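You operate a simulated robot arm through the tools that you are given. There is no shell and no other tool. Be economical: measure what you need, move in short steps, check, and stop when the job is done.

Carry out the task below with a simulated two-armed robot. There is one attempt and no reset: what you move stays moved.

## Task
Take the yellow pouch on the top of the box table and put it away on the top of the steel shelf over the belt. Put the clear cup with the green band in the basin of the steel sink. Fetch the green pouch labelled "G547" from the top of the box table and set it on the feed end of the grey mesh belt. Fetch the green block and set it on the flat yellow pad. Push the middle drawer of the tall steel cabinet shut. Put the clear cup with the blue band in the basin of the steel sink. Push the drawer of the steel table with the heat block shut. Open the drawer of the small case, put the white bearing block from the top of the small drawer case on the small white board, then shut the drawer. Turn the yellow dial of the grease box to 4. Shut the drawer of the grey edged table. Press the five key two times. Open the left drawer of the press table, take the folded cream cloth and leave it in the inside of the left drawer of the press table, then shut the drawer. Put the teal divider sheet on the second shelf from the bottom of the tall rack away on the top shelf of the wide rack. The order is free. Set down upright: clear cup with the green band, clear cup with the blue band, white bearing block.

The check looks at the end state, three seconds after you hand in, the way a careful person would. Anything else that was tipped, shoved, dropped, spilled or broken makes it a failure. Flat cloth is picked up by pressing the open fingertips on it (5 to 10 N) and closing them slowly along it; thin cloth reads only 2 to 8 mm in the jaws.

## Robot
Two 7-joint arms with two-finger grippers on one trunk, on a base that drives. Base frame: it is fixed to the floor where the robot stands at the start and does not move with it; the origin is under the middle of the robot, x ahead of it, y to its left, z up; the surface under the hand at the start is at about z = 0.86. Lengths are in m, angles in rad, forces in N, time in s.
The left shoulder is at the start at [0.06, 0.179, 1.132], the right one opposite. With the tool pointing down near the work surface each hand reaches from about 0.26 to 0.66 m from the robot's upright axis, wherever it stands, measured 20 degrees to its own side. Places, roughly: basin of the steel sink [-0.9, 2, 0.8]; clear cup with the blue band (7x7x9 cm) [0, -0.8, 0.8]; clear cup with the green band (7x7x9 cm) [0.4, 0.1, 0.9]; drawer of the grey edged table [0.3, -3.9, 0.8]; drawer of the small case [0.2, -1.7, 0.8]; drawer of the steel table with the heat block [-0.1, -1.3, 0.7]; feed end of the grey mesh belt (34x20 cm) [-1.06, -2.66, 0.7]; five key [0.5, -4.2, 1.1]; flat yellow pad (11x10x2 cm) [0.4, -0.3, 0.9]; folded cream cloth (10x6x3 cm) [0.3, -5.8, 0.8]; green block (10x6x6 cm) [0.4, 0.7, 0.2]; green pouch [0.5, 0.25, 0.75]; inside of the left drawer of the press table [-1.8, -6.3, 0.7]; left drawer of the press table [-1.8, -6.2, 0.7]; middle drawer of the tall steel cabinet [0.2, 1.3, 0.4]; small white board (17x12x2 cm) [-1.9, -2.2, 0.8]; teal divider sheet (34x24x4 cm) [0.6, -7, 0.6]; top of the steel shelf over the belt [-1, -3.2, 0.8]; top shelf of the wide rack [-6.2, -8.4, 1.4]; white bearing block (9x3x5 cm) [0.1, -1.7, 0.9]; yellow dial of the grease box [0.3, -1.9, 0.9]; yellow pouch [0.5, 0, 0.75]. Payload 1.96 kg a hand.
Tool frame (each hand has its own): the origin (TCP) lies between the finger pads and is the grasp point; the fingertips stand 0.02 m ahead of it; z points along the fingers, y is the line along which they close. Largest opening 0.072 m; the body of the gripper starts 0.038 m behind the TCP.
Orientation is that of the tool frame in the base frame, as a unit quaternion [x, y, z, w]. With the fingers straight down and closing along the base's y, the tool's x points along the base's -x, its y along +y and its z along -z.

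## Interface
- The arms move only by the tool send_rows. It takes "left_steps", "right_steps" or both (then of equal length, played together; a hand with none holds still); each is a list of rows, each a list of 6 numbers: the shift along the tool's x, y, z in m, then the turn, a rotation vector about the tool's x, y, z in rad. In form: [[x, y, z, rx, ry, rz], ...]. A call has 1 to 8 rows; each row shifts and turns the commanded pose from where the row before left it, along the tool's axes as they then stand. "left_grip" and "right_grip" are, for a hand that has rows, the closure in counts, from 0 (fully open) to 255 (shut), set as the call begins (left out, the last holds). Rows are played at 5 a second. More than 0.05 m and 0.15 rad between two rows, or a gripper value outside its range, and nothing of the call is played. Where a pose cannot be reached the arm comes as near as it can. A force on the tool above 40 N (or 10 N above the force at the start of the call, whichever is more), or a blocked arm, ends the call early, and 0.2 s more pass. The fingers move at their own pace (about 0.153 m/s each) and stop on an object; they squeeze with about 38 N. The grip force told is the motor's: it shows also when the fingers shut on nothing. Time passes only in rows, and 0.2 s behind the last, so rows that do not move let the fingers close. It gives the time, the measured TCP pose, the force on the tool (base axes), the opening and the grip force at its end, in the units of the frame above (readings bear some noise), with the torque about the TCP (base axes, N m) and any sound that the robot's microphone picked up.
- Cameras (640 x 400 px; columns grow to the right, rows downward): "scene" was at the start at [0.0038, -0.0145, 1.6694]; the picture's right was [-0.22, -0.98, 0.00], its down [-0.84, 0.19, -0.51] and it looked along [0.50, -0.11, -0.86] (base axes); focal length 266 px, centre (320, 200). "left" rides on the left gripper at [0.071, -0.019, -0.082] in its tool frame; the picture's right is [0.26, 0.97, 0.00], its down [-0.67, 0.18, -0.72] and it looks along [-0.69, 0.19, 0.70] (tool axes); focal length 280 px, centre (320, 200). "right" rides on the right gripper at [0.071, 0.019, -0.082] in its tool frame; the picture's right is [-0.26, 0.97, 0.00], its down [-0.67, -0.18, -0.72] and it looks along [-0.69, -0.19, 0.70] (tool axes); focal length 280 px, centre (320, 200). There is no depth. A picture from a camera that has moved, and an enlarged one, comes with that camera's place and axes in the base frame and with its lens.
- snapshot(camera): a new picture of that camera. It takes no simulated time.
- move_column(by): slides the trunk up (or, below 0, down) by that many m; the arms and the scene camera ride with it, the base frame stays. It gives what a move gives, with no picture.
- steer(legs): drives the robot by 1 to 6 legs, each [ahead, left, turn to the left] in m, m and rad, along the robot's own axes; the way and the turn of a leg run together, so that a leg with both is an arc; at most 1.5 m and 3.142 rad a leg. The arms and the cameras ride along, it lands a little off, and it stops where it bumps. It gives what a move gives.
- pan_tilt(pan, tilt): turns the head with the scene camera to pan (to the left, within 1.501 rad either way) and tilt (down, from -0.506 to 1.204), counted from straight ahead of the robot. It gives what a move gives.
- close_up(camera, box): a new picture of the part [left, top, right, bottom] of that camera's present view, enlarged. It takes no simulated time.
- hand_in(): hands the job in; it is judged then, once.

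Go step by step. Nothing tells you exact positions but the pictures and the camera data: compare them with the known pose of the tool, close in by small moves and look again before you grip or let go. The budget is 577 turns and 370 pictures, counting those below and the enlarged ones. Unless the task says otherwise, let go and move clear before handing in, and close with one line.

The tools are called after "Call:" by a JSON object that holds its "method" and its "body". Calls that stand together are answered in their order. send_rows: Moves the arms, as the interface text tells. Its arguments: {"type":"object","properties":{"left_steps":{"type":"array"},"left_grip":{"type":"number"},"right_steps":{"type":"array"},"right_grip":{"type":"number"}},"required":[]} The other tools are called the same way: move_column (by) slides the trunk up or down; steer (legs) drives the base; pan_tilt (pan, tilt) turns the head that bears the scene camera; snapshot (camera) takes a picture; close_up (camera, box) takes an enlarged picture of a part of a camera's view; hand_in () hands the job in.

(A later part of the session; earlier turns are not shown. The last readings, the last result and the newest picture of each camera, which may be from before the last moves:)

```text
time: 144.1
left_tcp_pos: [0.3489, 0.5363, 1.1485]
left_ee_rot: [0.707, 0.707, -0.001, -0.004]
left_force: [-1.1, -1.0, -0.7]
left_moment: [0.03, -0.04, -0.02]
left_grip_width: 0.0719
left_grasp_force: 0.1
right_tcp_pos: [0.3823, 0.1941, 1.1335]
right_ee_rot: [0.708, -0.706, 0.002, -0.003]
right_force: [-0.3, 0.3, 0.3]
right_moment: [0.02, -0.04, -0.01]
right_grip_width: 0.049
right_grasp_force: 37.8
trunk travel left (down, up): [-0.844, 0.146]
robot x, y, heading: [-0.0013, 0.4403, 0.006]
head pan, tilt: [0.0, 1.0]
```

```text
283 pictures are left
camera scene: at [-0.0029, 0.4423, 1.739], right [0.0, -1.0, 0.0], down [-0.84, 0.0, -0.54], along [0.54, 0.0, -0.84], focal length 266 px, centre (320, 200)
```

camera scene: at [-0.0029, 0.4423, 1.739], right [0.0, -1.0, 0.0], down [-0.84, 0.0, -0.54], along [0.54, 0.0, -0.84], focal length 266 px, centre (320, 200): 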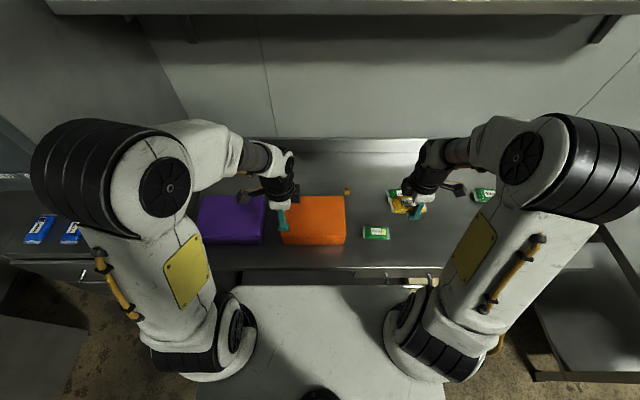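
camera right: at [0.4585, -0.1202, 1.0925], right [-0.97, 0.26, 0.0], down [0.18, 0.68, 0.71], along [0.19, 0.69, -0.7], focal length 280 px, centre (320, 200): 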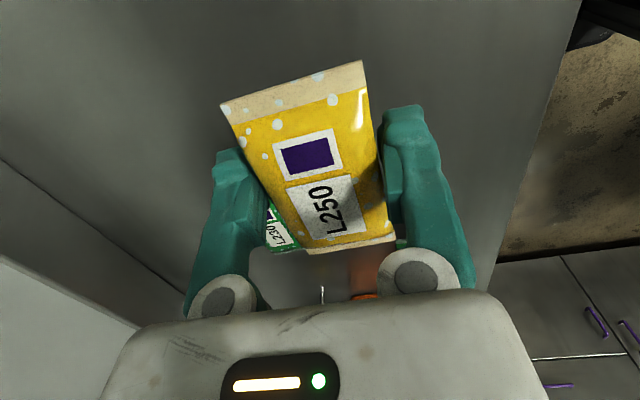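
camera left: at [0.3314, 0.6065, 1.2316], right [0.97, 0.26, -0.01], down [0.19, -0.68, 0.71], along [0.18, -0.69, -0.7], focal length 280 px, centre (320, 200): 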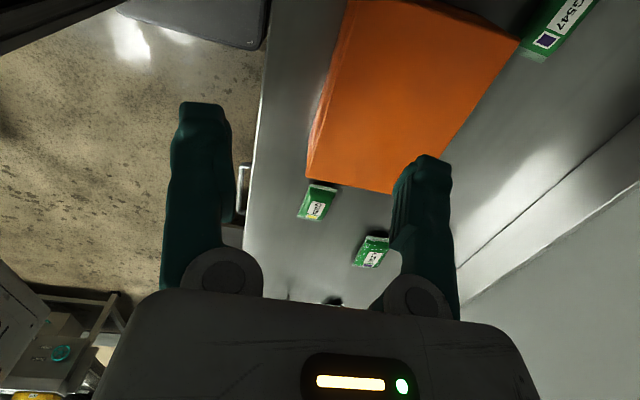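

Call:
{"method": "send_rows", "body": {"left_steps": [[0.01, 0.04, 0.01, 0, 0, 0], [0.01, 0.04, 0.01, 0, 0, 0], [0.01, 0.04, 0.01, 0, 0, 0], [0.01, 0.04, 0.01, 0, 0, 0], [0.01, 0.04, 0.01, 0, 0, 0], [0, 0, 0.02, 0, 0, 0], [0, 0, 0, 0, 0, 0]]}}

Call:
{"method": "snapshot", "body": {"camera": "left"}}

Call:
{"method": "close_up", "body": {"camera": "scene", "box": [180, 130, 420, 260]}}

```text
time: 145.7
left_tcp_pos: [0.554, 0.585, 1.0752]
left_ee_rot: [0.708, 0.707, -0.005, -0.006]
left_force: [0.2, 0.6, -0.1]
left_moment: [0.0, -0.01, -0.01]
left_grip_width: 0.0718
left_grasp_force: 0.0
right_tcp_pos: [0.3868, 0.1956, 1.1315]
right_ee_rot: [0.708, -0.706, 0.001, 0.0]
right_force: [-0.2, 0.5, -0.5]
right_moment: [-0.01, -0.01, 0.0]
right_grip_width: 0.0489
right_grasp_force: 37.6
trunk travel left (down, up): [-0.844, 0.146]
robot x, y, heading: [-0.0011, 0.4437, 0.001]
head pan, tilt: [0.0, 1.0]
```

```text
282 pictures are left
camera left: at [0.5365, 0.6565, 1.1579], right [0.97, 0.26, -0.01], down [0.19, -0.68, 0.71], along [0.18, -0.69, -0.7], focal length 280 px, centre (320, 200)
```

left: 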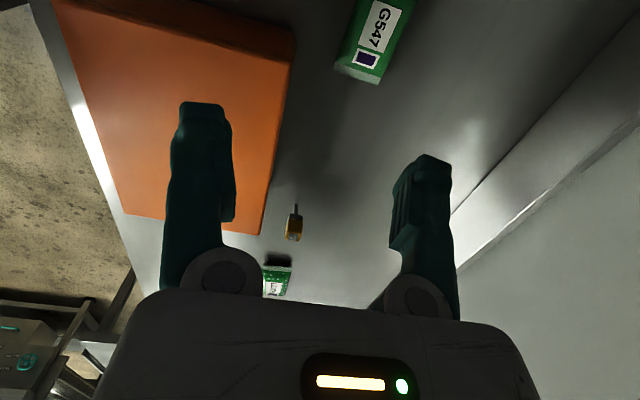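

```text
2.67 times, centred on (300, 195) of scene
camera zoom: at [0.0046, 0.4438, 1.7389], right [0.0, -1.0, 0.0], down [-0.84, 0.0, -0.54], along [0.54, 0.0, -0.84], focal length 709 px, centre (373, 213)
```

zoom: 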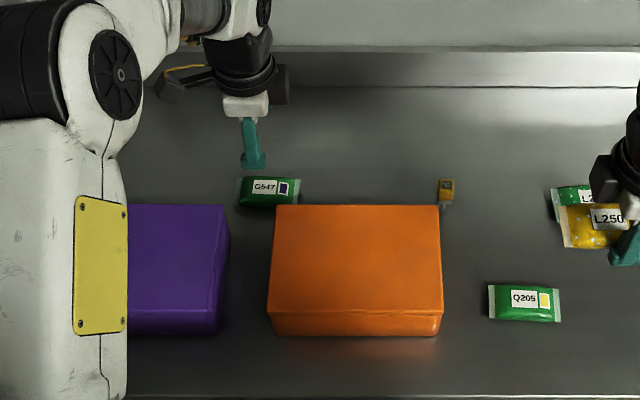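

Call:
{"method": "send_rows", "body": {"left_steps": [[0.009, 0.023, 0.03, 0, 0, 0], [0.008, 0.023, 0.03, 0, 0, 0], [0, 0, 0.04, 0, 0, 0], [0, 0, 0.04, 0, 0, 0], [0, 0, 0.02, 0, 0, 0], [0, 0, 0, 0, 0, 0]]}}

Call:
{"method": "snapshot", "body": {"camera": "left"}}

```text
time: 147.1
left_tcp_pos: [0.587, 0.5988, 0.9289]
left_ee_rot: [0.707, 0.707, -0.004, -0.005]
left_force: [0.6, 0.1, -0.3]
left_moment: [0.03, -0.03, -0.01]
left_grip_width: 0.0719
left_grasp_force: 0.1
left hand out of reach, approached as far as the arm can: row 2
right_tcp_pos: [0.388, 0.1973, 1.1317]
right_ee_rot: [0.707, -0.707, 0.002, 0.0]
right_force: [1.0, 0.3, -0.8]
right_moment: [0.0, 0.0, -0.04]
right_grip_width: 0.0488
right_grasp_force: 38.2
trunk travel left (down, up): [-0.844, 0.146]
robot x, y, heading: [-0.0034, 0.443, 0.005]
head pan, tilt: [0.0, 1.0]
```

```text
280 pictures are left
camera left: at [0.5687, 0.6688, 1.011], right [0.97, 0.26, -0.01], down [0.19, -0.68, 0.71], along [0.18, -0.69, -0.7], focal length 280 px, centre (320, 200)
```

left: 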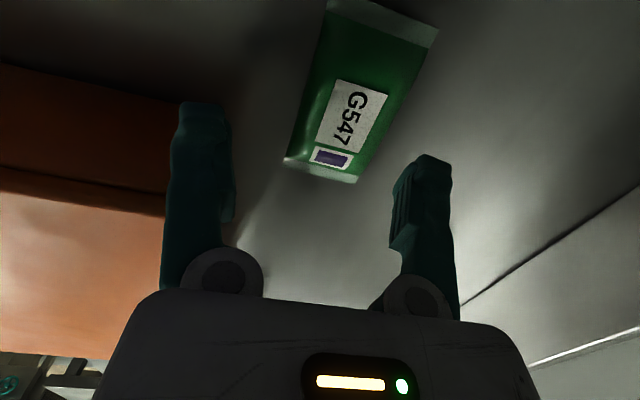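

Call:
{"method": "send_rows", "body": {"left_steps": [[0.003, 0, 0.02, 0, 0, 0], [0, 0.012, 0.01, 0, 0, 0], [0, 0, 0.016, 0, 0, 0], [0, 0, 0, 0, 0, 0]]}}

Call:
{"method": "snapshot", "body": {"camera": "left"}}

```text
time: 148.1
left_tcp_pos: [0.594, 0.6013, 0.8894]
left_ee_rot: [0.708, 0.706, -0.002, -0.004]
left_force: [-0.3, -0.6, 0.2]
left_moment: [0.05, -0.02, -0.01]
left_grip_width: 0.0721
left_grasp_force: 0.0
left hand out of reach, approached as far as the arm can: row 2
right_tcp_pos: [0.3874, 0.196, 1.1325]
right_ee_rot: [0.708, -0.706, 0.001, 0.0]
right_force: [-1.1, 0.7, 0.3]
right_moment: [0.02, 0.02, -0.02]
right_grip_width: 0.0485
right_grasp_force: 38.0
trunk travel left (down, up): [-0.844, 0.146]
robot x, y, heading: [-0.0044, 0.4436, 0.005]
head pan, tilt: [0.0, 1.0]
```

```text
279 pictures are left
camera left: at [0.5744, 0.6722, 0.9715], right [0.97, 0.26, -0.01], down [0.19, -0.68, 0.71], along [0.18, -0.69, -0.7], focal length 280 px, centre (320, 200)
```

left: 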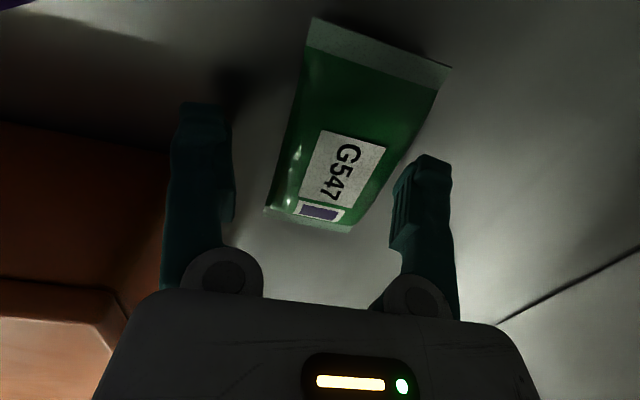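

Call:
{"method": "steer", "body": {"legs": [[0.012, 0, 0]]}}

Call:
{"method": "send_rows", "body": {"left_steps": [[0, 0, 0.008, 0, 0, 0], [0, 0, 0, 0, 0, 0]]}}

Call:
{"method": "snapshot", "body": {"camera": "left"}}

```text
time: 148.8
left_tcp_pos: [0.6017, 0.6024, 0.8905]
left_ee_rot: [0.708, 0.706, -0.001, -0.003]
left_force: [-0.5, -1.0, 0.1]
left_moment: [0.01, -0.03, 0.0]
left_grip_width: 0.072
left_grasp_force: 0.0
right_tcp_pos: [0.3966, 0.1947, 1.133]
right_ee_rot: [0.708, -0.706, 0.002, 0.0]
right_force: [-0.8, 0.4, -0.6]
right_moment: [-0.04, -0.02, 0.0]
right_grip_width: 0.0488
right_grasp_force: 38.2
trunk travel left (down, up): [-0.844, 0.146]
robot x, y, heading: [0.0072, 0.4419, 0.005]
head pan, tilt: [0.0, 1.0]
```

```text
time: 149.4
left_tcp_pos: [0.6033, 0.6018, 0.882]
left_ee_rot: [0.708, 0.706, -0.002, -0.002]
left_force: [0.0, -0.1, 0.7]
left_moment: [0.0, -0.03, -0.05]
left_grip_width: 0.0723
left_grasp_force: 0.1
right_tcp_pos: [0.399, 0.1949, 1.132]
right_ee_rot: [0.708, -0.706, 0.002, 0.0]
right_force: [-0.2, -0.3, -0.4]
right_moment: [-0.04, 0.01, 0.01]
right_grip_width: 0.0486
right_grasp_force: 37.9
trunk travel left (down, up): [-0.844, 0.146]
robot x, y, heading: [0.007, 0.44, 0.005]
head pan, tilt: [0.0, 1.0]
```

```text
278 pictures are left
camera left: at [0.584, 0.6721, 0.964], right [0.97, 0.26, -0.01], down [0.19, -0.68, 0.71], along [0.18, -0.69, -0.7], focal length 280 px, centre (320, 200)
```

left: 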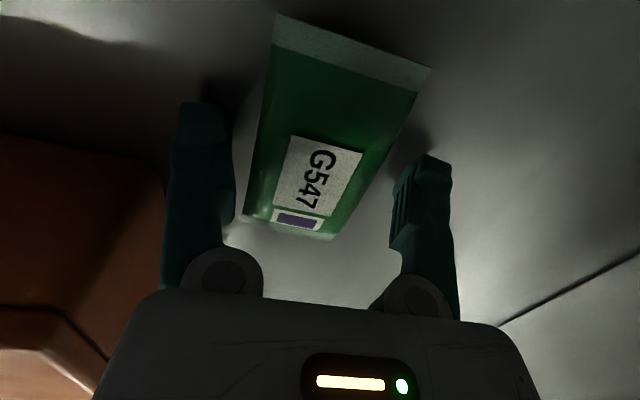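

Well centred. Close and lift.

Call:
{"method": "send_rows", "body": {"left_steps": [[0, 0, 0.002, 0, 0, 0], [0, 0, 0, 0, 0, 0], [0, 0, 0, 0, 0, 0], [0, 0, -0.03, 0, 0, 0], [0, 0, -0.05, 0, 0, 0], [0, -0.02, -0.04, 0, 0, 0], [0, -0.045, -0.02, 0, 0, 0], [0, -0.045, -0.02, 0, 0, 0]], "left_grip": 255}}

Call:
{"method": "snapshot", "body": {"camera": "left"}}

Call:
{"method": "snapshot", "body": {"camera": "scene"}}

```text
time: 151.2
left_tcp_pos: [0.4951, 0.6026, 1.0412]
left_ee_rot: [0.707, 0.707, -0.002, -0.003]
left_force: [0.3, 0.0, 0.0]
left_moment: [0.01, -0.04, 0.0]
left_grip_width: 0.0488
left_grasp_force: 38.1
right_tcp_pos: [0.3974, 0.1952, 1.132]
right_ee_rot: [-0.707, 0.707, -0.002, 0.0]
right_force: [0.3, -0.1, -0.4]
right_moment: [-0.01, -0.03, -0.04]
right_grip_width: 0.0486
right_grasp_force: 38.1
trunk travel left (down, up): [-0.844, 0.146]
robot x, y, heading: [0.0134, 0.4442, 0.001]
head pan, tilt: [0.0, 1.0]
```

```text
277 pictures are left
camera left: at [0.4774, 0.6736, 1.1234], right [0.97, 0.26, -0.01], down [0.19, -0.68, 0.71], along [0.18, -0.69, -0.7], focal length 280 px, centre (320, 200)
```

left: 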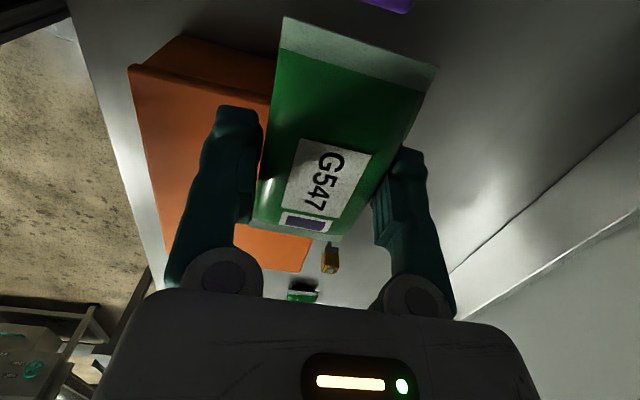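

```text
276 pictures are left
camera scene: at [0.0146, 0.4438, 1.7389], right [0.0, -1.0, 0.0], down [-0.84, 0.0, -0.54], along [0.54, 0.0, -0.84], focal length 266 px, centre (320, 200)
```

scene: 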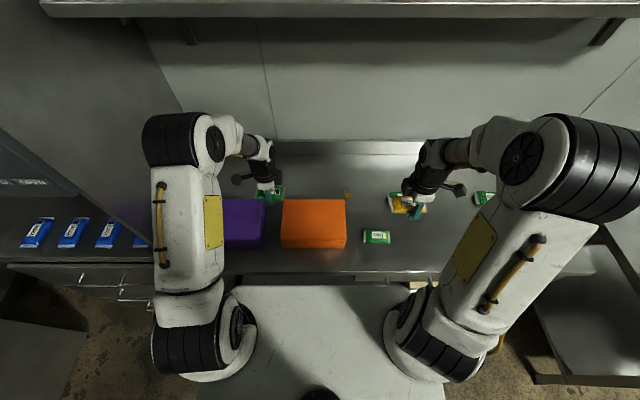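

Both pouches held. Retract, then drive along the aisle toward the belt, turning around in the open area.

Call:
{"method": "send_rows", "body": {"left_steps": [[0, -0.04, -0.02, 0, 0, 0], [0, -0.04, -0.02, 0, 0, 0], [-0.02, -0.04, -0.02, 0, 0, 0], [-0.03, -0.02, -0.02, 0, 0, 0]], "right_steps": [[0, 0.02, 0, 0, 0, 0], [0, 0.02, 0, 0, 0, 0], [0, 0.02, 0, 0, 0, 0], [0, 0, 0, 0, 0, 0]]}}

Call:
{"method": "steer", "body": {"legs": [[-0.42, 0, 0], [0, -1.15, 0], [-0.3, -0.2, 0], [0, -0.8, 0]]}}

Call:
{"method": "pan_tilt", "body": {"pan": -1.4, "tilt": 0.55}}

Call:
{"method": "snapshot", "body": {"camera": "scene"}}

```text
time: 152.2
left_tcp_pos: [0.3575, 0.5483, 1.121]
left_ee_rot: [0.708, 0.706, -0.002, -0.004]
left_force: [-1.0, -0.5, -1.1]
left_moment: [0.02, -0.03, -0.02]
left_grip_width: 0.0487
left_grasp_force: 38.4
right_tcp_pos: [0.3382, 0.1933, 1.1318]
right_ee_rot: [0.708, -0.707, 0.001, -0.001]
right_force: [0.9, -0.9, -0.6]
right_moment: [-0.01, -0.03, 0.04]
right_grip_width: 0.0486
right_grasp_force: 37.7
trunk travel left (down, up): [-0.844, 0.146]
robot x, y, heading: [0.0092, 0.446, 0.004]
head pan, tilt: [0.0, 1.0]
```

```text
time: 166.0
left_tcp_pos: [-0.3512, -1.5847, 1.1207]
left_ee_rot: [0.705, 0.71, -0.003, -0.005]
left_force: [0.1, 0.5, -0.9]
left_moment: [-0.03, 0.03, -0.01]
left_grip_width: 0.0486
left_grasp_force: 38.4
right_tcp_pos: [-0.367, -1.9421, 1.1316]
right_ee_rot: [0.71, -0.704, 0.002, -0.001]
right_force: [-0.8, 0.3, -0.3]
right_moment: [-0.03, -0.03, 0.0]
right_grip_width: 0.0489
right_grasp_force: 38.0
trunk travel left (down, up): [-0.844, 0.146]
robot x, y, heading: [-0.7023, -1.6947, 0.007]
head pan, tilt: [0.0, 1.0]
```

```text
time: 167.5
left_tcp_pos: [-0.3515, -1.586, 1.1209]
left_ee_rot: [0.704, 0.71, -0.003, -0.005]
left_force: [-0.1, 0.2, -1.5]
left_moment: [-0.02, 0.05, 0.0]
left_grip_width: 0.0489
left_grasp_force: 37.9
right_tcp_pos: [-0.3684, -1.9423, 1.1311]
right_ee_rot: [0.71, -0.704, 0.001, 0.0]
right_force: [-0.1, 1.0, -0.4]
right_moment: [-0.05, 0.0, 0.01]
right_grip_width: 0.0485
right_grasp_force: 37.5
trunk travel left (down, up): [-0.844, 0.146]
robot x, y, heading: [-0.6997, -1.6928, 0.011]
head pan, tilt: [-1.4, 0.55]
```

```text
275 pictures are left
camera scene: at [-0.7458, -1.7835, 1.7754], right [-0.98, -0.18, 0.0], down [-0.1, 0.51, -0.85], along [0.15, -0.84, -0.52], focal length 266 px, centre (320, 200)
```

scene: 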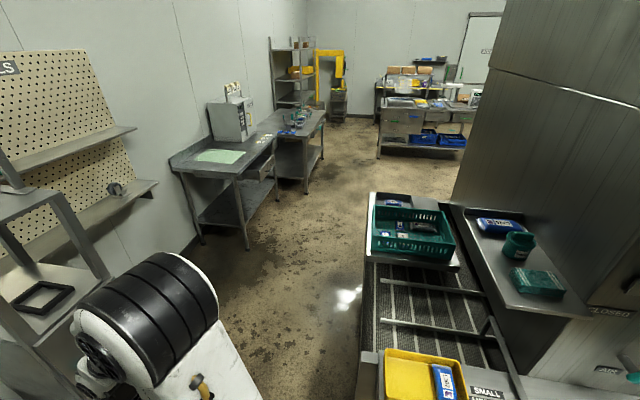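

Call:
{"method": "close_up", "body": {"camera": "scene", "box": [350, 180, 550, 400]}}

Call:
{"method": "close_up", "body": {"camera": "scene", "box": [355, 180, 475, 280]}}

```text
1.82 times, centred on (450, 290) of scene
camera zoom: at [-0.7458, -1.7835, 1.7754], right [-0.98, -0.18, 0.0], down [-0.1, 0.51, -0.85], along [0.15, -0.84, -0.52], focal length 483 px, centre (84, 36)
```

zoom: 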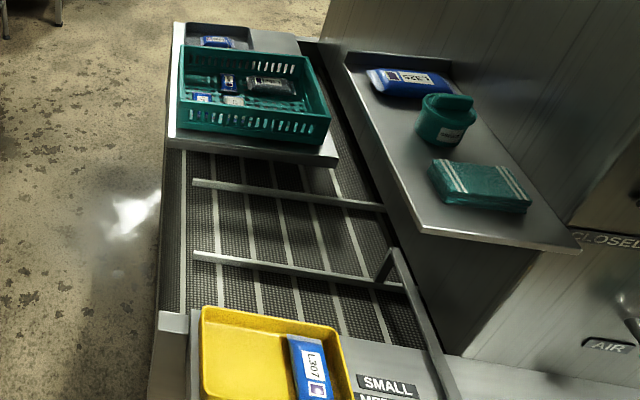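

```text
4.00 times, centred on (415, 230) of scene
camera zoom: at [-0.7458, -1.7835, 1.7754], right [-0.98, -0.18, 0.0], down [-0.1, 0.51, -0.85], along [0.15, -0.84, -0.52], focal length 1063 px, centre (-60, 80)
```

zoom: 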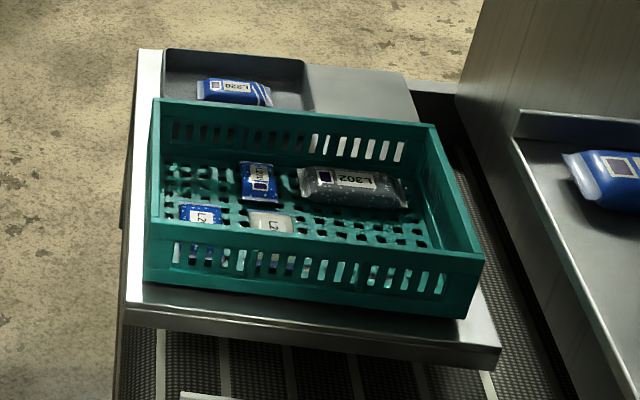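

The belt lies between guide bars at y≈-2.51 and -2.74; the bridging shelf spans y -2.84…-3.52 with free steel at its back right (x≈-1.17, y≈-3.4). I'll approach the belt from the north for the green pouch.

Call:
{"method": "steer", "body": {"legs": [[0, 0, -1.5708], [0, -0.5, 0], [0.2, 0, 0]]}}

Call:
{"method": "pan_tilt", "body": {"pan": 0, "tilt": 0.85}}

Call:
{"method": "snapshot", "body": {"camera": "scene"}}

```text
time: 175.5
left_tcp_pos: [-1.1009, -2.236, 1.1214]
left_ee_rot: [1.0, -0.015, 0.001, -0.005]
left_force: [0.1, 0.4, -0.2]
left_moment: [0.01, 0.01, 0.0]
left_grip_width: 0.0486
left_grasp_force: 37.4
right_tcp_pos: [-1.4547, -2.2052, 1.1319]
right_ee_rot: [0.014, 1.0, -0.001, -0.002]
right_force: [-0.1, 0.1, -1.6]
right_moment: [-0.01, -0.01, 0.01]
right_grip_width: 0.0485
right_grasp_force: 38.2
trunk travel left (down, up): [-0.844, 0.146]
robot x, y, heading: [-1.1948, -1.8833, -1.598]
head pan, tilt: [-1.4, 0.55]
```

```text
time: 177.1
left_tcp_pos: [-1.1011, -2.2369, 1.1211]
left_ee_rot: [1.0, -0.016, 0.001, -0.005]
left_force: [-0.8, -0.8, 0.4]
left_moment: [0.0, 0.01, -0.01]
left_grip_width: 0.0484
left_grasp_force: 37.7
right_tcp_pos: [-1.4549, -2.2061, 1.131]
right_ee_rot: [0.014, 1.0, -0.001, -0.001]
right_force: [-0.8, 0.7, -0.7]
right_moment: [-0.01, 0.0, 0.03]
right_grip_width: 0.0484
right_grasp_force: 37.7
trunk travel left (down, up): [-0.844, 0.146]
robot x, y, heading: [-1.198, -1.8827, -1.602]
head pan, tilt: [0.0, 0.85]
```

```text
272 pictures are left
camera scene: at [-1.1987, -1.9018, 1.75], right [-1.0, 0.03, 0.0], down [0.02, 0.75, -0.66], along [-0.02, -0.66, -0.75], focal length 266 px, centre (320, 200)
```

scene: 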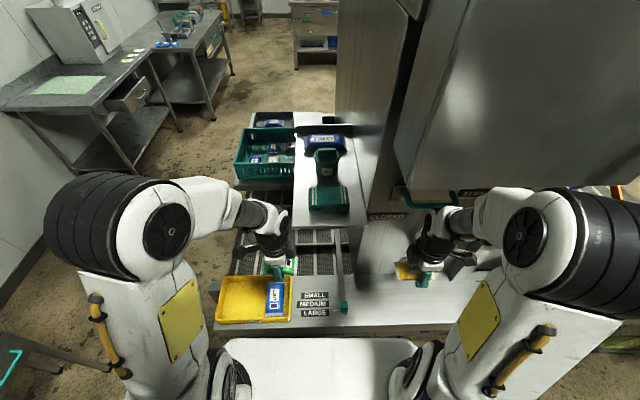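

Call:
{"method": "close_up", "body": {"camera": "scene", "box": [200, 180, 392, 330]}}

Call:
{"method": "snapshot", "body": {"camera": "left"}}

```text
2.67 times, centred on (296, 255) of scene
camera zoom: at [-1.1987, -1.9018, 1.75], right [-1.0, 0.03, 0.0], down [0.02, 0.75, -0.66], along [-0.02, -0.66, -0.75], focal length 709 px, centre (384, 53)
```

zoom: 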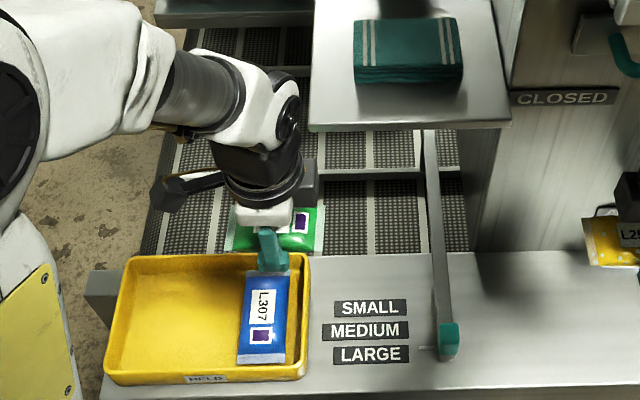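

```text
270 pictures are left
camera left: at [-1.0296, -2.2206, 1.2033], right [0.23, -0.97, -0.01], down [-0.68, -0.17, 0.71], along [-0.69, -0.16, -0.7], focal length 280 px, centre (320, 200)
```

left: 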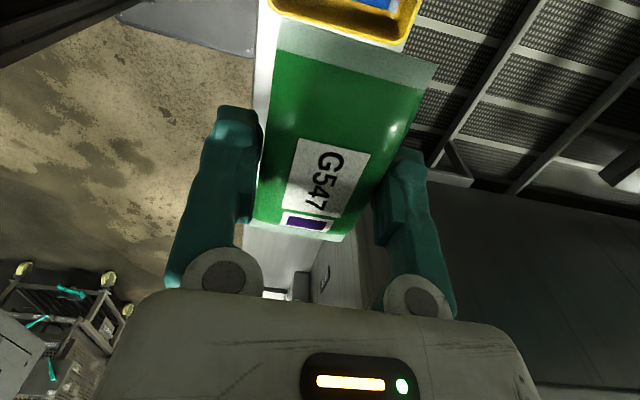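

The belt's north counter is too deep to reach across, and a higher shelf overhangs on the west. I'll approach from the east, facing -x.

Call:
{"method": "steer", "body": {"legs": [[-0.25, 0, 0], [0, 0.72, 0], [0, 0, -1.54], [0, 0.85, 0]]}}

Call:
{"method": "pan_tilt", "body": {"pan": 0.1, "tilt": 0.9}}

Call:
{"method": "snapshot", "body": {"camera": "scene"}}

```text
time: 190.2
left_tcp_pos: [-0.8136, -2.6302, 1.1203]
left_ee_rot: [0.712, -0.702, 0.004, -0.003]
left_force: [-0.4, -0.2, -0.9]
left_moment: [0.04, 0.01, 0.0]
left_grip_width: 0.0486
left_grasp_force: 38.0
right_tcp_pos: [-0.8001, -2.2747, 1.1301]
right_ee_rot: [0.701, 0.713, 0.0, -0.001]
right_force: [-0.5, -1.2, 0.2]
right_moment: [-0.02, -0.02, 0.0]
right_grip_width: 0.0485
right_grasp_force: 37.9
trunk travel left (down, up): [-0.844, 0.146]
robot x, y, heading: [-0.4629, -2.5207, -3.121]
head pan, tilt: [0.0, 0.85]
```

```text
time: 190.9
left_tcp_pos: [-0.8144, -2.6305, 1.1205]
left_ee_rot: [0.712, -0.702, 0.003, -0.003]
left_force: [-0.3, 0.1, -0.1]
left_moment: [0.02, 0.03, -0.01]
left_grip_width: 0.0489
left_grasp_force: 38.0
right_tcp_pos: [-0.8009, -2.275, 1.1317]
right_ee_rot: [0.701, 0.713, -0.001, -0.001]
right_force: [0.0, 0.2, 0.0]
right_moment: [0.01, -0.01, 0.0]
right_grip_width: 0.0485
right_grasp_force: 38.1
trunk travel left (down, up): [-0.844, 0.146]
robot x, y, heading: [-0.4693, -2.5178, -3.123]
head pan, tilt: [0.099, 0.901]
```

```text
269 pictures are left
camera scene: at [-0.4826, -2.5272, 1.7461], right [-0.12, 0.99, 0.0], down [0.78, 0.09, -0.62], along [-0.62, -0.07, -0.78], focal length 266 px, centre (320, 200)
```

scene: 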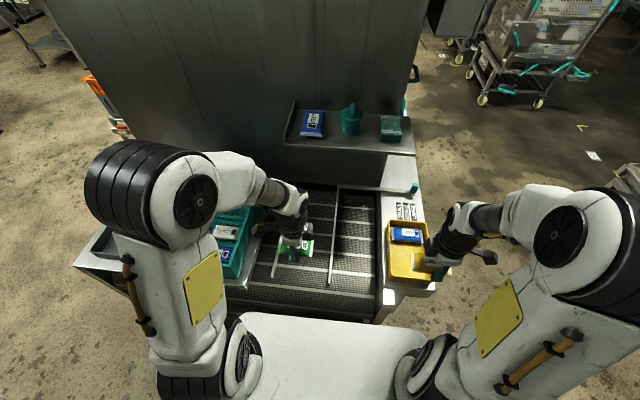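

Call:
{"method": "close_up", "body": {"camera": "scene", "box": [230, 170, 440, 310]}}

```text
2.86 times, centred on (335, 240) of scene
camera zoom: at [-0.4826, -2.5272, 1.7461], right [-0.12, 0.99, 0.0], down [0.78, 0.09, -0.62], along [-0.62, -0.07, -0.78], focal length 759 px, centre (277, 86)
```

zoom: 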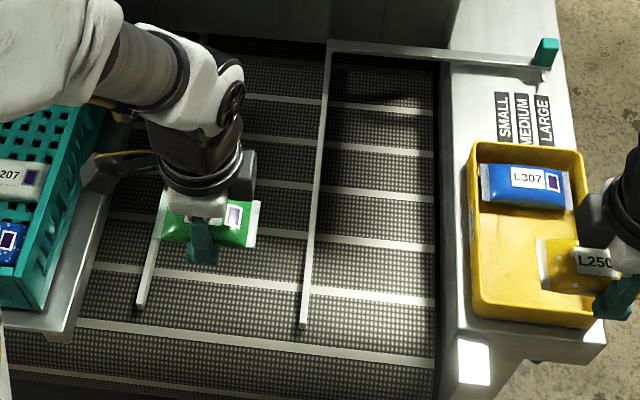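

Call:
{"method": "send_rows", "body": {"left_steps": [[0.004, 0.043, 0, 0, 0, 0], [0.004, 0.043, 0, 0, 0, 0], [0.003, 0.043, 0.03, 0, 0, 0], [0, 0.043, 0.03, 0, 0, 0], [0, 0, 0.045, 0, 0, 0], [0, 0, 0.045, 0, 0, 0], [0, 0, 0, 0, 0, 0]]}}

Call:
{"method": "move_column", "body": {"by": -0.13}}

Call:
{"method": "snapshot", "body": {"camera": "left"}}

Call:
{"method": "snapshot", "body": {"camera": "scene"}}

```text
refused: row 3 steps farther than a row can; nothing moved
```

```text
time: 192.4
left_tcp_pos: [-0.8139, -2.6302, 0.9908]
left_ee_rot: [0.712, -0.702, 0.005, -0.003]
left_force: [0.1, -0.9, -0.9]
left_moment: [-0.04, -0.01, 0.0]
left_grip_width: 0.0484
left_grasp_force: 38.3
right_tcp_pos: [-0.7995, -2.2743, 1.0012]
right_ee_rot: [0.7, 0.714, 0.0, -0.002]
right_force: [0.1, 0.4, -0.4]
right_moment: [0.02, -0.03, -0.01]
right_grip_width: 0.0487
right_grasp_force: 37.7
trunk travel left (down, up): [-0.714, 0.276]
robot x, y, heading: [-0.4671, -2.5197, -3.118]
head pan, tilt: [0.099, 0.901]
```

```text
267 pictures are left
camera left: at [-0.7942, -2.7015, 1.0733], right [-0.96, -0.28, -0.01], down [-0.2, 0.67, 0.71], along [-0.19, 0.69, -0.7], focal length 280 px, centre (320, 200)
```

left: 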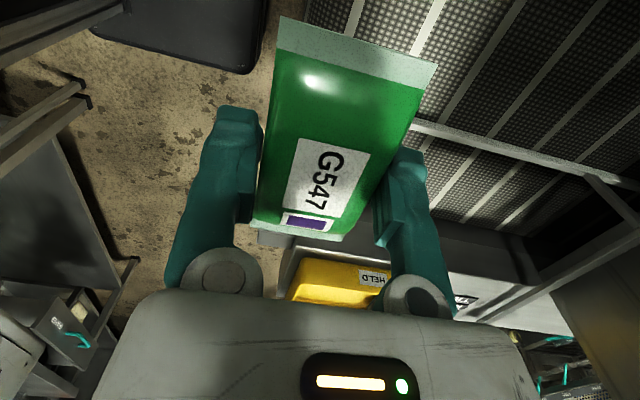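

```text
266 pictures are left
camera scene: at [-0.4825, -2.5269, 1.6162], right [-0.12, 0.99, 0.0], down [0.78, 0.09, -0.62], along [-0.62, -0.07, -0.78], focal length 266 px, centre (320, 200)
```

scene: 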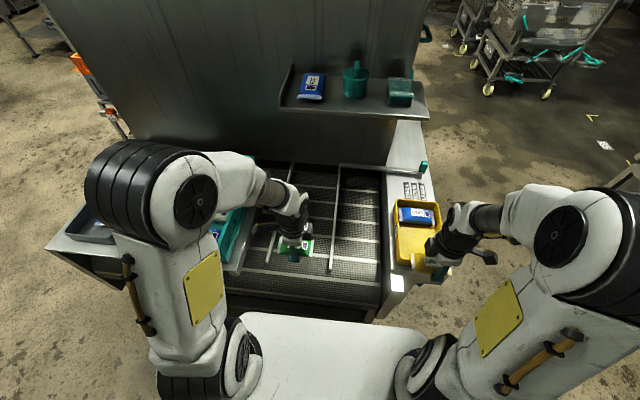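

Call:
{"method": "send_rows", "body": {"left_steps": [[0.004, 0.045, 0, 0, 0, 0], [0.004, 0.045, 0, 0, 0, 0], [0.004, 0.045, 0, 0, 0, 0], [0, 0.04, 0, 0, 0, 0], [0, 0, 0.045, 0, 0, 0], [0, 0, 0.045, 0, 0, 0], [0, 0, 0.02, 0, 0, 0], [0, 0, 0, 0, 0, 0]]}}

Call:
{"method": "snapshot", "body": {"camera": "left"}}

Call:
{"method": "close_up", "body": {"camera": "scene", "box": [210, 150, 430, 300]}}

```text
time: 194.2
left_tcp_pos: [-0.986, -2.6465, 0.8789]
left_ee_rot: [0.712, -0.702, 0.005, -0.003]
left_force: [0.5, -0.4, 0.0]
left_moment: [0.0, 0.02, 0.01]
left_grip_width: 0.0487
left_grasp_force: 38.3
right_tcp_pos: [-0.8003, -2.2754, 1.0017]
right_ee_rot: [0.701, 0.713, 0.001, -0.001]
right_force: [0.2, -0.1, -0.3]
right_moment: [-0.02, -0.06, -0.04]
right_grip_width: 0.0487
right_grasp_force: 38.2
trunk travel left (down, up): [-0.714, 0.276]
robot x, y, heading: [-0.4636, -2.5215, -3.122]
head pan, tilt: [0.099, 0.901]
```

```text
265 pictures are left
camera left: at [-0.9662, -2.7161, 0.9621], right [-0.96, -0.28, -0.01], down [-0.2, 0.67, 0.71], along [-0.19, 0.69, -0.7], focal length 280 px, centre (320, 200)
```

left: 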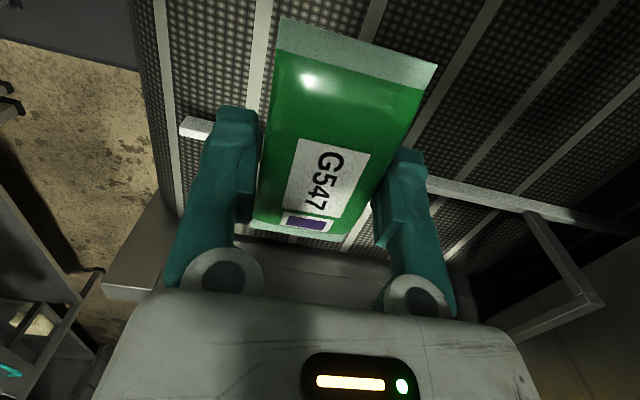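

```text
2.67 times, centred on (320, 225) of scene
camera zoom: at [-0.4824, -2.5269, 1.6161], right [-0.12, 0.99, 0.0], down [0.78, 0.09, -0.62], along [-0.62, -0.07, -0.78], focal length 709 px, centre (320, 133)
```

zoom: 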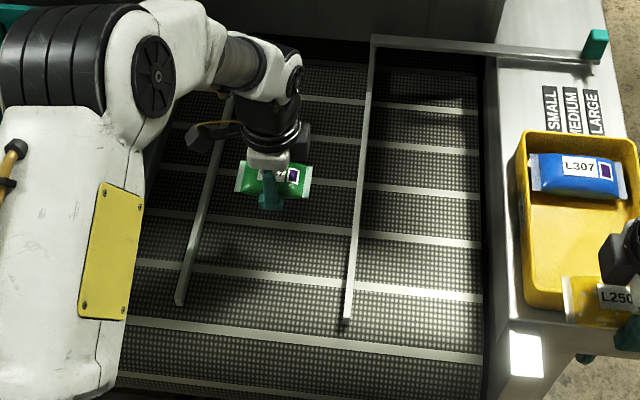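

Call:
{"method": "move_column", "body": {"by": -0.15}}

Call:
{"method": "snapshot", "body": {"camera": "left"}}

Call:
{"method": "close_up", "body": {"camera": "scene", "box": [210, 150, 430, 300]}}

```text
time: 196.0
left_tcp_pos: [-0.9857, -2.6451, 0.7312]
left_ee_rot: [0.712, -0.702, 0.004, -0.003]
left_force: [-0.4, 0.4, -1.4]
left_moment: [0.03, 0.02, -0.02]
left_grip_width: 0.0486
left_grasp_force: 38.3
right_tcp_pos: [-0.8005, -2.2747, 0.8502]
right_ee_rot: [0.701, 0.713, 0.0, -0.002]
right_force: [-1.1, -0.2, 0.1]
right_moment: [0.02, -0.01, -0.02]
right_grip_width: 0.0487
right_grasp_force: 38.4
trunk travel left (down, up): [-0.564, 0.426]
robot x, y, heading: [-0.4668, -2.5196, -3.122]
head pan, tilt: [0.099, 0.901]
```

```text
263 pictures are left
camera left: at [-0.9663, -2.7161, 0.8125], right [-0.96, -0.28, -0.01], down [-0.2, 0.67, 0.71], along [-0.19, 0.69, -0.7], focal length 280 px, centre (320, 200)
```

left: 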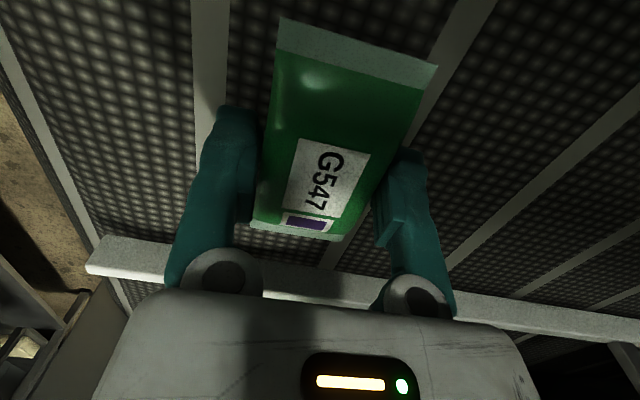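

```text
2.67 times, centred on (320, 225) of scene
camera zoom: at [-0.4825, -2.5269, 1.4662], right [-0.12, 0.99, 0.0], down [0.78, 0.09, -0.62], along [-0.62, -0.07, -0.78], focal length 709 px, centre (320, 133)
```

zoom: 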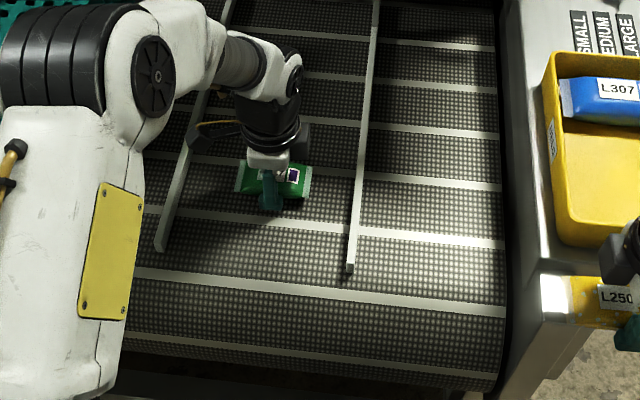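

Call:
{"method": "move_column", "body": {"by": -0.03}}

Call:
{"method": "move_column", "body": {"by": -0.012}}

Call:
{"method": "close_up", "body": {"camera": "left", "box": [180, 0, 500, 260]}}

```text
time: 196.5
left_tcp_pos: [-0.9857, -2.6455, 0.7205]
left_ee_rot: [0.712, -0.702, 0.003, -0.001]
left_force: [8.9, -0.3, 21.8]
left_moment: [0.12, 0.34, -0.01]
left_grip_width: 0.0489
left_grasp_force: 37.9
right_tcp_pos: [-0.7988, -2.2746, 0.8367]
right_ee_rot: [0.7, 0.714, 0.0, -0.002]
right_force: [-0.4, -0.2, -0.8]
right_moment: [0.01, -0.02, 0.01]
right_grip_width: 0.0483
right_grasp_force: 38.1
trunk travel left (down, up): [-0.549, 0.441]
robot x, y, heading: [-0.4623, -2.5211, -3.117]
head pan, tilt: [0.099, 0.901]
stopped: the force on the tool passed its limit at 60 N (the readings are from after the stop); the commanded pose is now the measured one
```

```text
time: 196.8
left_tcp_pos: [-0.9867, -2.6449, 0.7196]
left_ee_rot: [0.712, -0.703, 0.001, 0.001]
left_force: [10.4, -0.5, 22.9]
left_moment: [0.02, -0.48, 0.0]
left_grip_width: 0.0487
left_grasp_force: 37.4
right_tcp_pos: [-0.7994, -2.2759, 0.8335]
right_ee_rot: [0.699, 0.715, 0.0, -0.002]
right_force: [-0.4, -1.0, -0.4]
right_moment: [-0.01, 0.03, -0.02]
right_grip_width: 0.0485
right_grasp_force: 38.2
trunk travel left (down, up): [-0.546, 0.444]
robot x, y, heading: [-0.4684, -2.5208, -3.115]
head pan, tilt: [0.099, 0.901]
stopped: the force on the tool passed its limit at 50 N (the readings are from after the stop); the commanded pose is now the measured one
```

```text
1.54 times, centred on (340, 130) of left
camera zoom: at [-0.9678, -2.7155, 0.8019], right [-0.96, -0.28, 0.0], down [-0.19, 0.67, 0.71], along [-0.2, 0.69, -0.7], focal length 431 px, centre (289, 308)
```

zoom: 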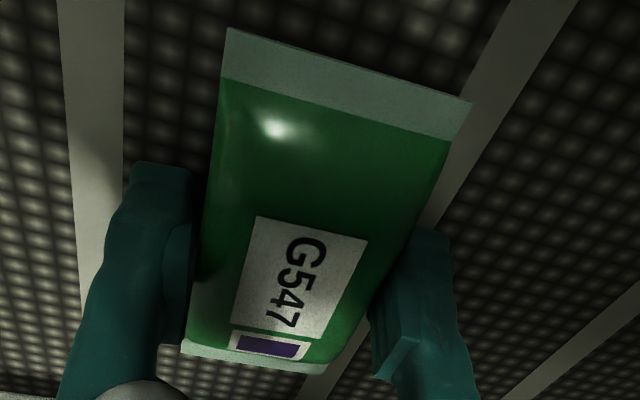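

Pouch rests on the belt. Release and rise.

Call:
{"method": "move_column", "body": {"by": 0.006}}

Call:
{"method": "send_rows", "body": {"left_steps": [[0, 0, 0, 0, 0, 0], [0, 0, 0, 0, 0, 0], [0, 0, 0, 0, 0, 0]], "left_grip": 0}}

Call:
{"method": "move_column", "body": {"by": 0.3}}

Call:
{"method": "close_up", "body": {"camera": "scene", "box": [210, 150, 430, 300]}}

```text
time: 197.4
left_tcp_pos: [-0.9889, -2.6463, 0.722]
left_ee_rot: [0.712, -0.702, 0.002, 0.0]
left_force: [0.0, 0.1, -0.8]
left_moment: [0.0, 0.05, -0.01]
left_grip_width: 0.0485
left_grasp_force: 37.9
right_tcp_pos: [-0.8009, -2.2751, 0.8384]
right_ee_rot: [0.7, 0.714, 0.001, -0.001]
right_force: [-0.3, 0.2, -1.1]
right_moment: [0.01, 0.02, 0.0]
right_grip_width: 0.0487
right_grasp_force: 38.2
trunk travel left (down, up): [-0.552, 0.438]
robot x, y, heading: [-0.4674, -2.5206, -3.124]
head pan, tilt: [0.099, 0.901]
```

```text
time: 198.2
left_tcp_pos: [-0.9903, -2.6453, 0.7229]
left_ee_rot: [0.712, -0.703, 0.002, 0.0]
left_force: [-0.1, 0.2, 0.5]
left_moment: [0.01, 0.01, 0.01]
left_grip_width: 0.0718
left_grasp_force: 0.1
right_tcp_pos: [-0.8004, -2.2748, 0.8375]
right_ee_rot: [0.701, 0.714, 0.0, -0.001]
right_force: [-0.2, -1.3, 0.0]
right_moment: [0.02, -0.03, 0.01]
right_grip_width: 0.0486
right_grasp_force: 38.1
trunk travel left (down, up): [-0.552, 0.438]
robot x, y, heading: [-0.4646, -2.5187, -3.121]
head pan, tilt: [0.099, 0.901]
```

```text
time: 201.2
left_tcp_pos: [-0.9892, -2.645, 1.0234]
left_ee_rot: [0.712, -0.702, 0.001, 0.001]
left_force: [0.5, -1.0, -0.7]
left_moment: [-0.01, 0.01, -0.04]
left_grip_width: 0.0721
left_grasp_force: 0.1
right_tcp_pos: [-0.8009, -2.2747, 1.138]
right_ee_rot: [0.701, 0.714, 0.0, -0.001]
right_force: [-0.3, -0.7, -0.5]
right_moment: [0.03, 0.03, -0.03]
right_grip_width: 0.0487
right_grasp_force: 38.2
trunk travel left (down, up): [-0.852, 0.138]
robot x, y, heading: [-0.4658, -2.5213, -3.119]
head pan, tilt: [0.099, 0.901]
```

```text
2.67 times, centred on (320, 225) of scene
camera zoom: at [-0.4828, -2.5269, 1.7535], right [-0.12, 0.99, 0.0], down [0.78, 0.09, -0.62], along [-0.62, -0.07, -0.78], focal length 709 px, centre (320, 133)
```

zoom: 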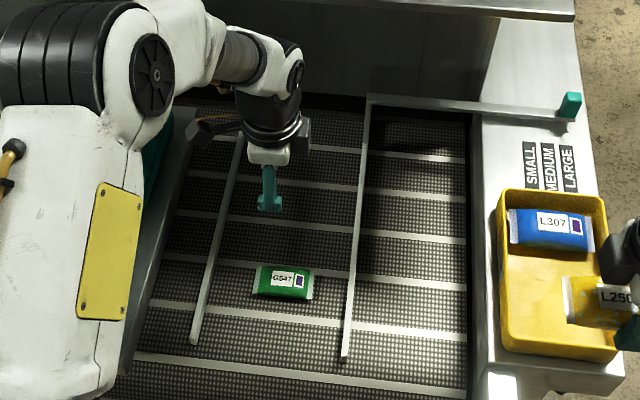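

Green pouch is on the belt. Now to the south end of the machine for the shelf: retract the left arm and drive around.

Call:
{"method": "send_rows", "body": {"left_steps": [[0, -0.045, -0.02, 0, 0, 0], [0, -0.045, -0.02, 0, 0, 0], [0, -0.045, -0.02, 0, 0, 0], [0, -0.045, -0.02, 0, 0, 0]]}}

Call:
{"method": "steer", "body": {"legs": [[0.0, 0.8, 0], [0, 0.75, 0], [0, 0, -1.57]]}}

Call:
{"method": "pan_tilt", "body": {"pan": 0.5, "tilt": 0.6}}

Call:
{"method": "snapshot", "body": {"camera": "scene"}}

```text
time: 202.2
left_tcp_pos: [-0.807, -2.6432, 1.1038]
left_ee_rot: [0.712, -0.702, -0.001, 0.001]
left_force: [0.3, -0.2, 0.1]
left_moment: [0.02, 0.04, 0.01]
left_grip_width: 0.0722
left_grasp_force: 0.0
right_tcp_pos: [-0.7984, -2.2755, 1.1399]
right_ee_rot: [0.701, 0.714, 0.0, -0.002]
right_force: [0.1, -0.2, -1.3]
right_moment: [0.0, 0.0, -0.02]
right_grip_width: 0.0486
right_grasp_force: 37.7
trunk travel left (down, up): [-0.852, 0.138]
robot x, y, heading: [-0.4628, -2.5214, -3.121]
head pan, tilt: [0.099, 0.901]
```

```text
time: 214.0
left_tcp_pos: [-0.538, -3.7123, 1.1019]
left_ee_rot: [0.006, 1.0, -0.001, -0.001]
left_force: [-0.6, 0.0, 0.1]
left_moment: [0.02, 0.01, 0.0]
left_grip_width: 0.072
left_grasp_force: 0.1
right_tcp_pos: [-0.1692, -3.7319, 1.139]
right_ee_rot: [1.0, -0.004, 0.001, -0.001]
right_force: [0.8, 0.5, -0.7]
right_moment: [-0.01, -0.01, 0.0]
right_grip_width: 0.0486
right_grasp_force: 37.7
trunk travel left (down, up): [-0.852, 0.138]
robot x, y, heading: [-0.4222, -4.0604, 1.565]
head pan, tilt: [0.099, 0.901]
```

```text
time: 214.9
left_tcp_pos: [-0.5384, -3.7133, 1.1029]
left_ee_rot: [0.007, 1.0, -0.001, -0.001]
left_force: [-0.8, -0.6, -0.1]
left_moment: [0.04, 0.01, 0.02]
left_grip_width: 0.0719
left_grasp_force: 0.0
right_tcp_pos: [-0.1694, -3.7309, 1.1387]
right_ee_rot: [1.0, -0.003, 0.001, -0.001]
right_force: [0.4, 0.3, -0.9]
right_moment: [-0.01, 0.0, -0.02]
right_grip_width: 0.0484
right_grasp_force: 37.9
trunk travel left (down, up): [-0.852, 0.138]
robot x, y, heading: [-0.42, -4.0597, 1.56]
head pan, tilt: [0.499, 0.6]
```

```text
259 pictures are left
camera scene: at [-0.4666, -4.042, 1.7782], right [0.88, 0.47, 0.0], down [0.27, -0.5, -0.82], along [-0.39, 0.73, -0.57], focal length 266 px, centre (320, 200)
```

scene: 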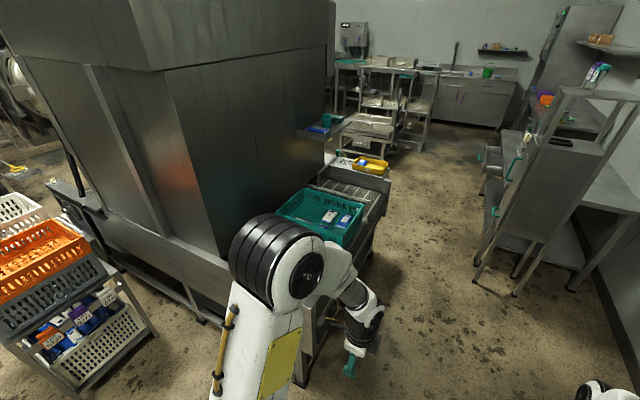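

Call:
{"method": "steer", "body": {"legs": [[0, 0.75, 0]]}}

Call:
{"method": "pan_tilt", "body": {"pan": -0.1, "tilt": 0.8}}

Call:
{"method": "snapshot", "body": {"camera": "scene"}}

```text
time: 218.9
left_tcp_pos: [-1.2832, -3.7025, 1.1016]
left_ee_rot: [0.012, 1.0, -0.002, -0.001]
left_force: [0.0, 0.6, 0.2]
left_moment: [-0.03, 0.0, 0.03]
left_grip_width: 0.0722
left_grasp_force: 0.1
right_tcp_pos: [-0.9153, -3.7255, 1.139]
right_ee_rot: [1.0, -0.009, 0.001, 0.0]
right_force: [-0.5, -0.4, -0.7]
right_moment: [-0.01, -0.02, -0.02]
right_grip_width: 0.0486
right_grasp_force: 37.8
trunk travel left (down, up): [-0.852, 0.138]
robot x, y, heading: [-1.1749, -4.0528, 1.554]
head pan, tilt: [0.499, 0.6]
```

```text
time: 219.9
left_tcp_pos: [-1.2839, -3.7037, 1.1016]
left_ee_rot: [0.012, 1.0, -0.001, 0.0]
left_force: [-0.7, 0.2, 0.0]
left_moment: [0.01, 0.0, 0.0]
left_grip_width: 0.0719
left_grasp_force: 0.0
right_tcp_pos: [-0.9151, -3.7256, 1.1372]
right_ee_rot: [1.0, -0.008, 0.0, 0.0]
right_force: [-0.3, -0.6, 0.0]
right_moment: [-0.05, 0.03, -0.01]
right_grip_width: 0.0485
right_grasp_force: 37.9
trunk travel left (down, up): [-0.852, 0.138]
robot x, y, heading: [-1.1722, -4.053, 1.554]
head pan, tilt: [-0.099, 0.799]
```

```text
258 pictures are left
camera scene: at [-1.165, -4.031, 1.7614], right [0.99, -0.12, 0.0], down [-0.08, -0.71, -0.7], along [0.08, 0.69, -0.72], focal length 266 px, centre (320, 200)
```

scene: 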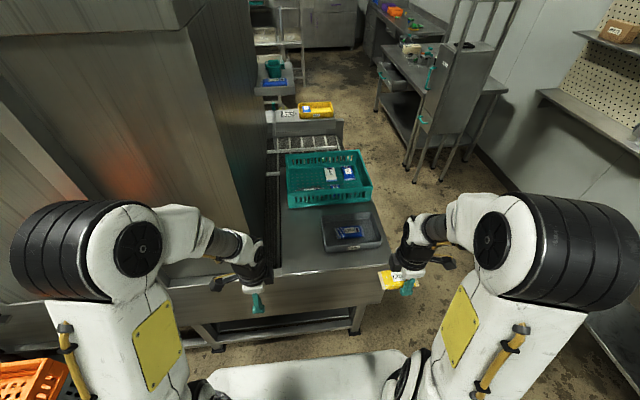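

Call:
{"method": "close_up", "body": {"camera": "scene", "box": [250, 130, 410, 290]}}

```text
2.50 times, centred on (330, 210) of scene
camera zoom: at [-1.165, -4.031, 1.7614], right [0.99, -0.12, 0.0], down [-0.08, -0.71, -0.7], along [0.08, 0.69, -0.72], focal length 664 px, centre (295, 175)
```

zoom: 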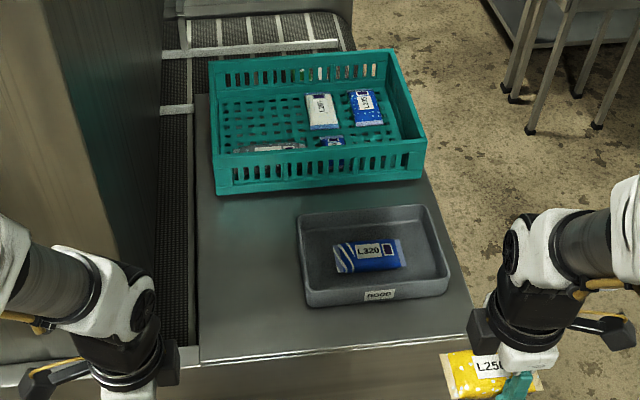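

Call:
{"method": "send_rows", "body": {"left_steps": [[0, -0.03, 0, 0, 0, 0], [0, -0.03, 0, 0, 0, 0], [0, -0.02, 0, 0, 0, 0]]}}

Call:
{"method": "steer", "body": {"legs": [[0, 0.12, 0], [0.14, 0, 0.015]]}}

```text
time: 220.7
left_tcp_pos: [-1.2815, -3.7614, 1.1015]
left_ee_rot: [0.011, 1.0, -0.001, -0.001]
left_force: [-0.1, -0.1, 0.2]
left_moment: [-0.03, 0.02, -0.01]
left_grip_width: 0.0718
left_grasp_force: 0.0
left hand out of reach, approached as far as the arm can: row 3
right_tcp_pos: [-0.916, -3.7246, 1.1373]
right_ee_rot: [1.0, -0.01, 0.0, 0.0]
right_force: [0.1, 0.5, -0.1]
right_moment: [-0.02, 0.0, 0.03]
right_grip_width: 0.0484
right_grasp_force: 38.7
trunk travel left (down, up): [-0.852, 0.138]
robot x, y, heading: [-1.1739, -4.0555, 1.553]
head pan, tilt: [-0.099, 0.799]
```

```text
time: 222.9
left_tcp_pos: [-1.4049, -3.6231, 1.1032]
left_ee_rot: [0.003, 1.0, 0.0, -0.001]
left_force: [-0.5, -0.1, -0.1]
left_moment: [-0.03, 0.0, 0.01]
left_grip_width: 0.0719
left_grasp_force: 0.1
right_tcp_pos: [-1.0385, -3.5801, 1.1401]
right_ee_rot: [1.0, -0.001, 0.001, -0.002]
right_force: [-0.4, 0.3, -0.7]
right_moment: [-0.01, -0.01, 0.03]
right_grip_width: 0.0488
right_grasp_force: 37.9
trunk travel left (down, up): [-0.852, 0.138]
robot x, y, heading: [-1.2904, -3.9099, 1.568]
head pan, tilt: [-0.099, 0.799]
```

Call:
{"method": "send_rows", "body": {"right_steps": [[-0.025, -0.039, 0.015, 0, 0, 0], [-0.025, -0.039, 0.015, 0, 0, 0], [-0.025, -0.039, 0.015, 0, 0, 0], [-0.025, -0.039, 0.015, 0, 0, 0], [-0.03, -0.039, 0, 0, 0, 0], [0, 0, 0.04, 0, 0, 0], [0, 0, 0, 0, 0, 0]]}}

Call:
{"method": "snapshot", "body": {"camera": "right"}}

Call:
{"method": "snapshot", "body": {"camera": "scene"}}

```text
time: 224.5
left_tcp_pos: [-1.4048, -3.6202, 1.1015]
left_ee_rot: [0.004, 1.0, -0.001, -0.001]
left_force: [-0.3, -0.2, -0.3]
left_moment: [-0.01, 0.02, 0.0]
left_grip_width: 0.0719
left_grasp_force: 0.0
right_tcp_pos: [-1.1683, -3.3799, 1.0389]
right_ee_rot: [1.0, -0.002, 0.0, -0.001]
right_force: [-1.4, -0.8, -0.4]
right_moment: [0.03, -0.04, 0.02]
right_grip_width: 0.0486
right_grasp_force: 37.9
trunk travel left (down, up): [-0.852, 0.138]
robot x, y, heading: [-1.2912, -3.9052, 1.569]
head pan, tilt: [-0.099, 0.799]
```

```text
256 pictures are left
camera right: at [-1.0984, -3.3994, 1.1222], right [-0.27, -0.96, 0.0], down [-0.67, 0.18, 0.71], along [-0.69, 0.19, -0.7], focal length 280 px, centre (320, 200)
```

right: 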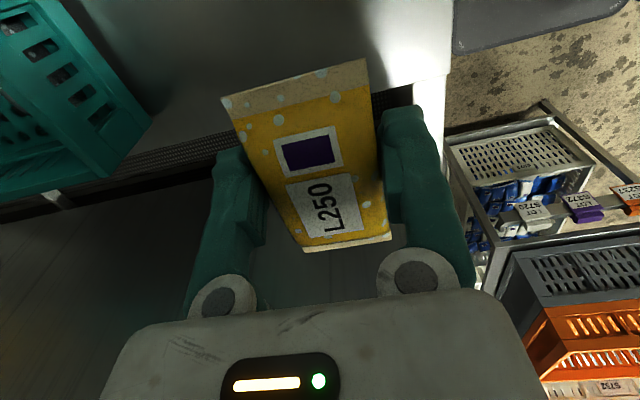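

```text
255 pictures are left
camera scene: at [-1.2841, -3.8881, 1.7614], right [0.99, -0.1, 0.0], down [-0.07, -0.71, -0.7], along [0.07, 0.69, -0.72], focal length 266 px, centre (320, 200)
```

scene: 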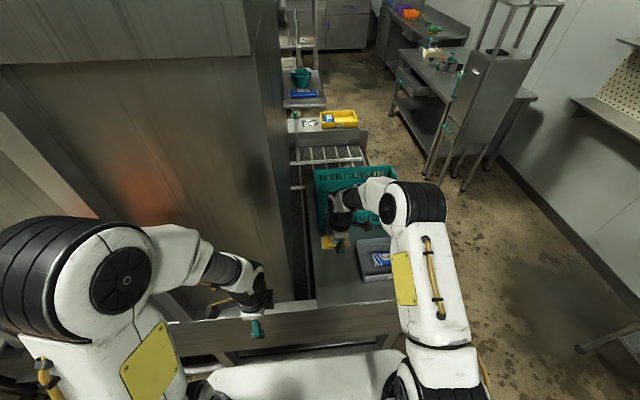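

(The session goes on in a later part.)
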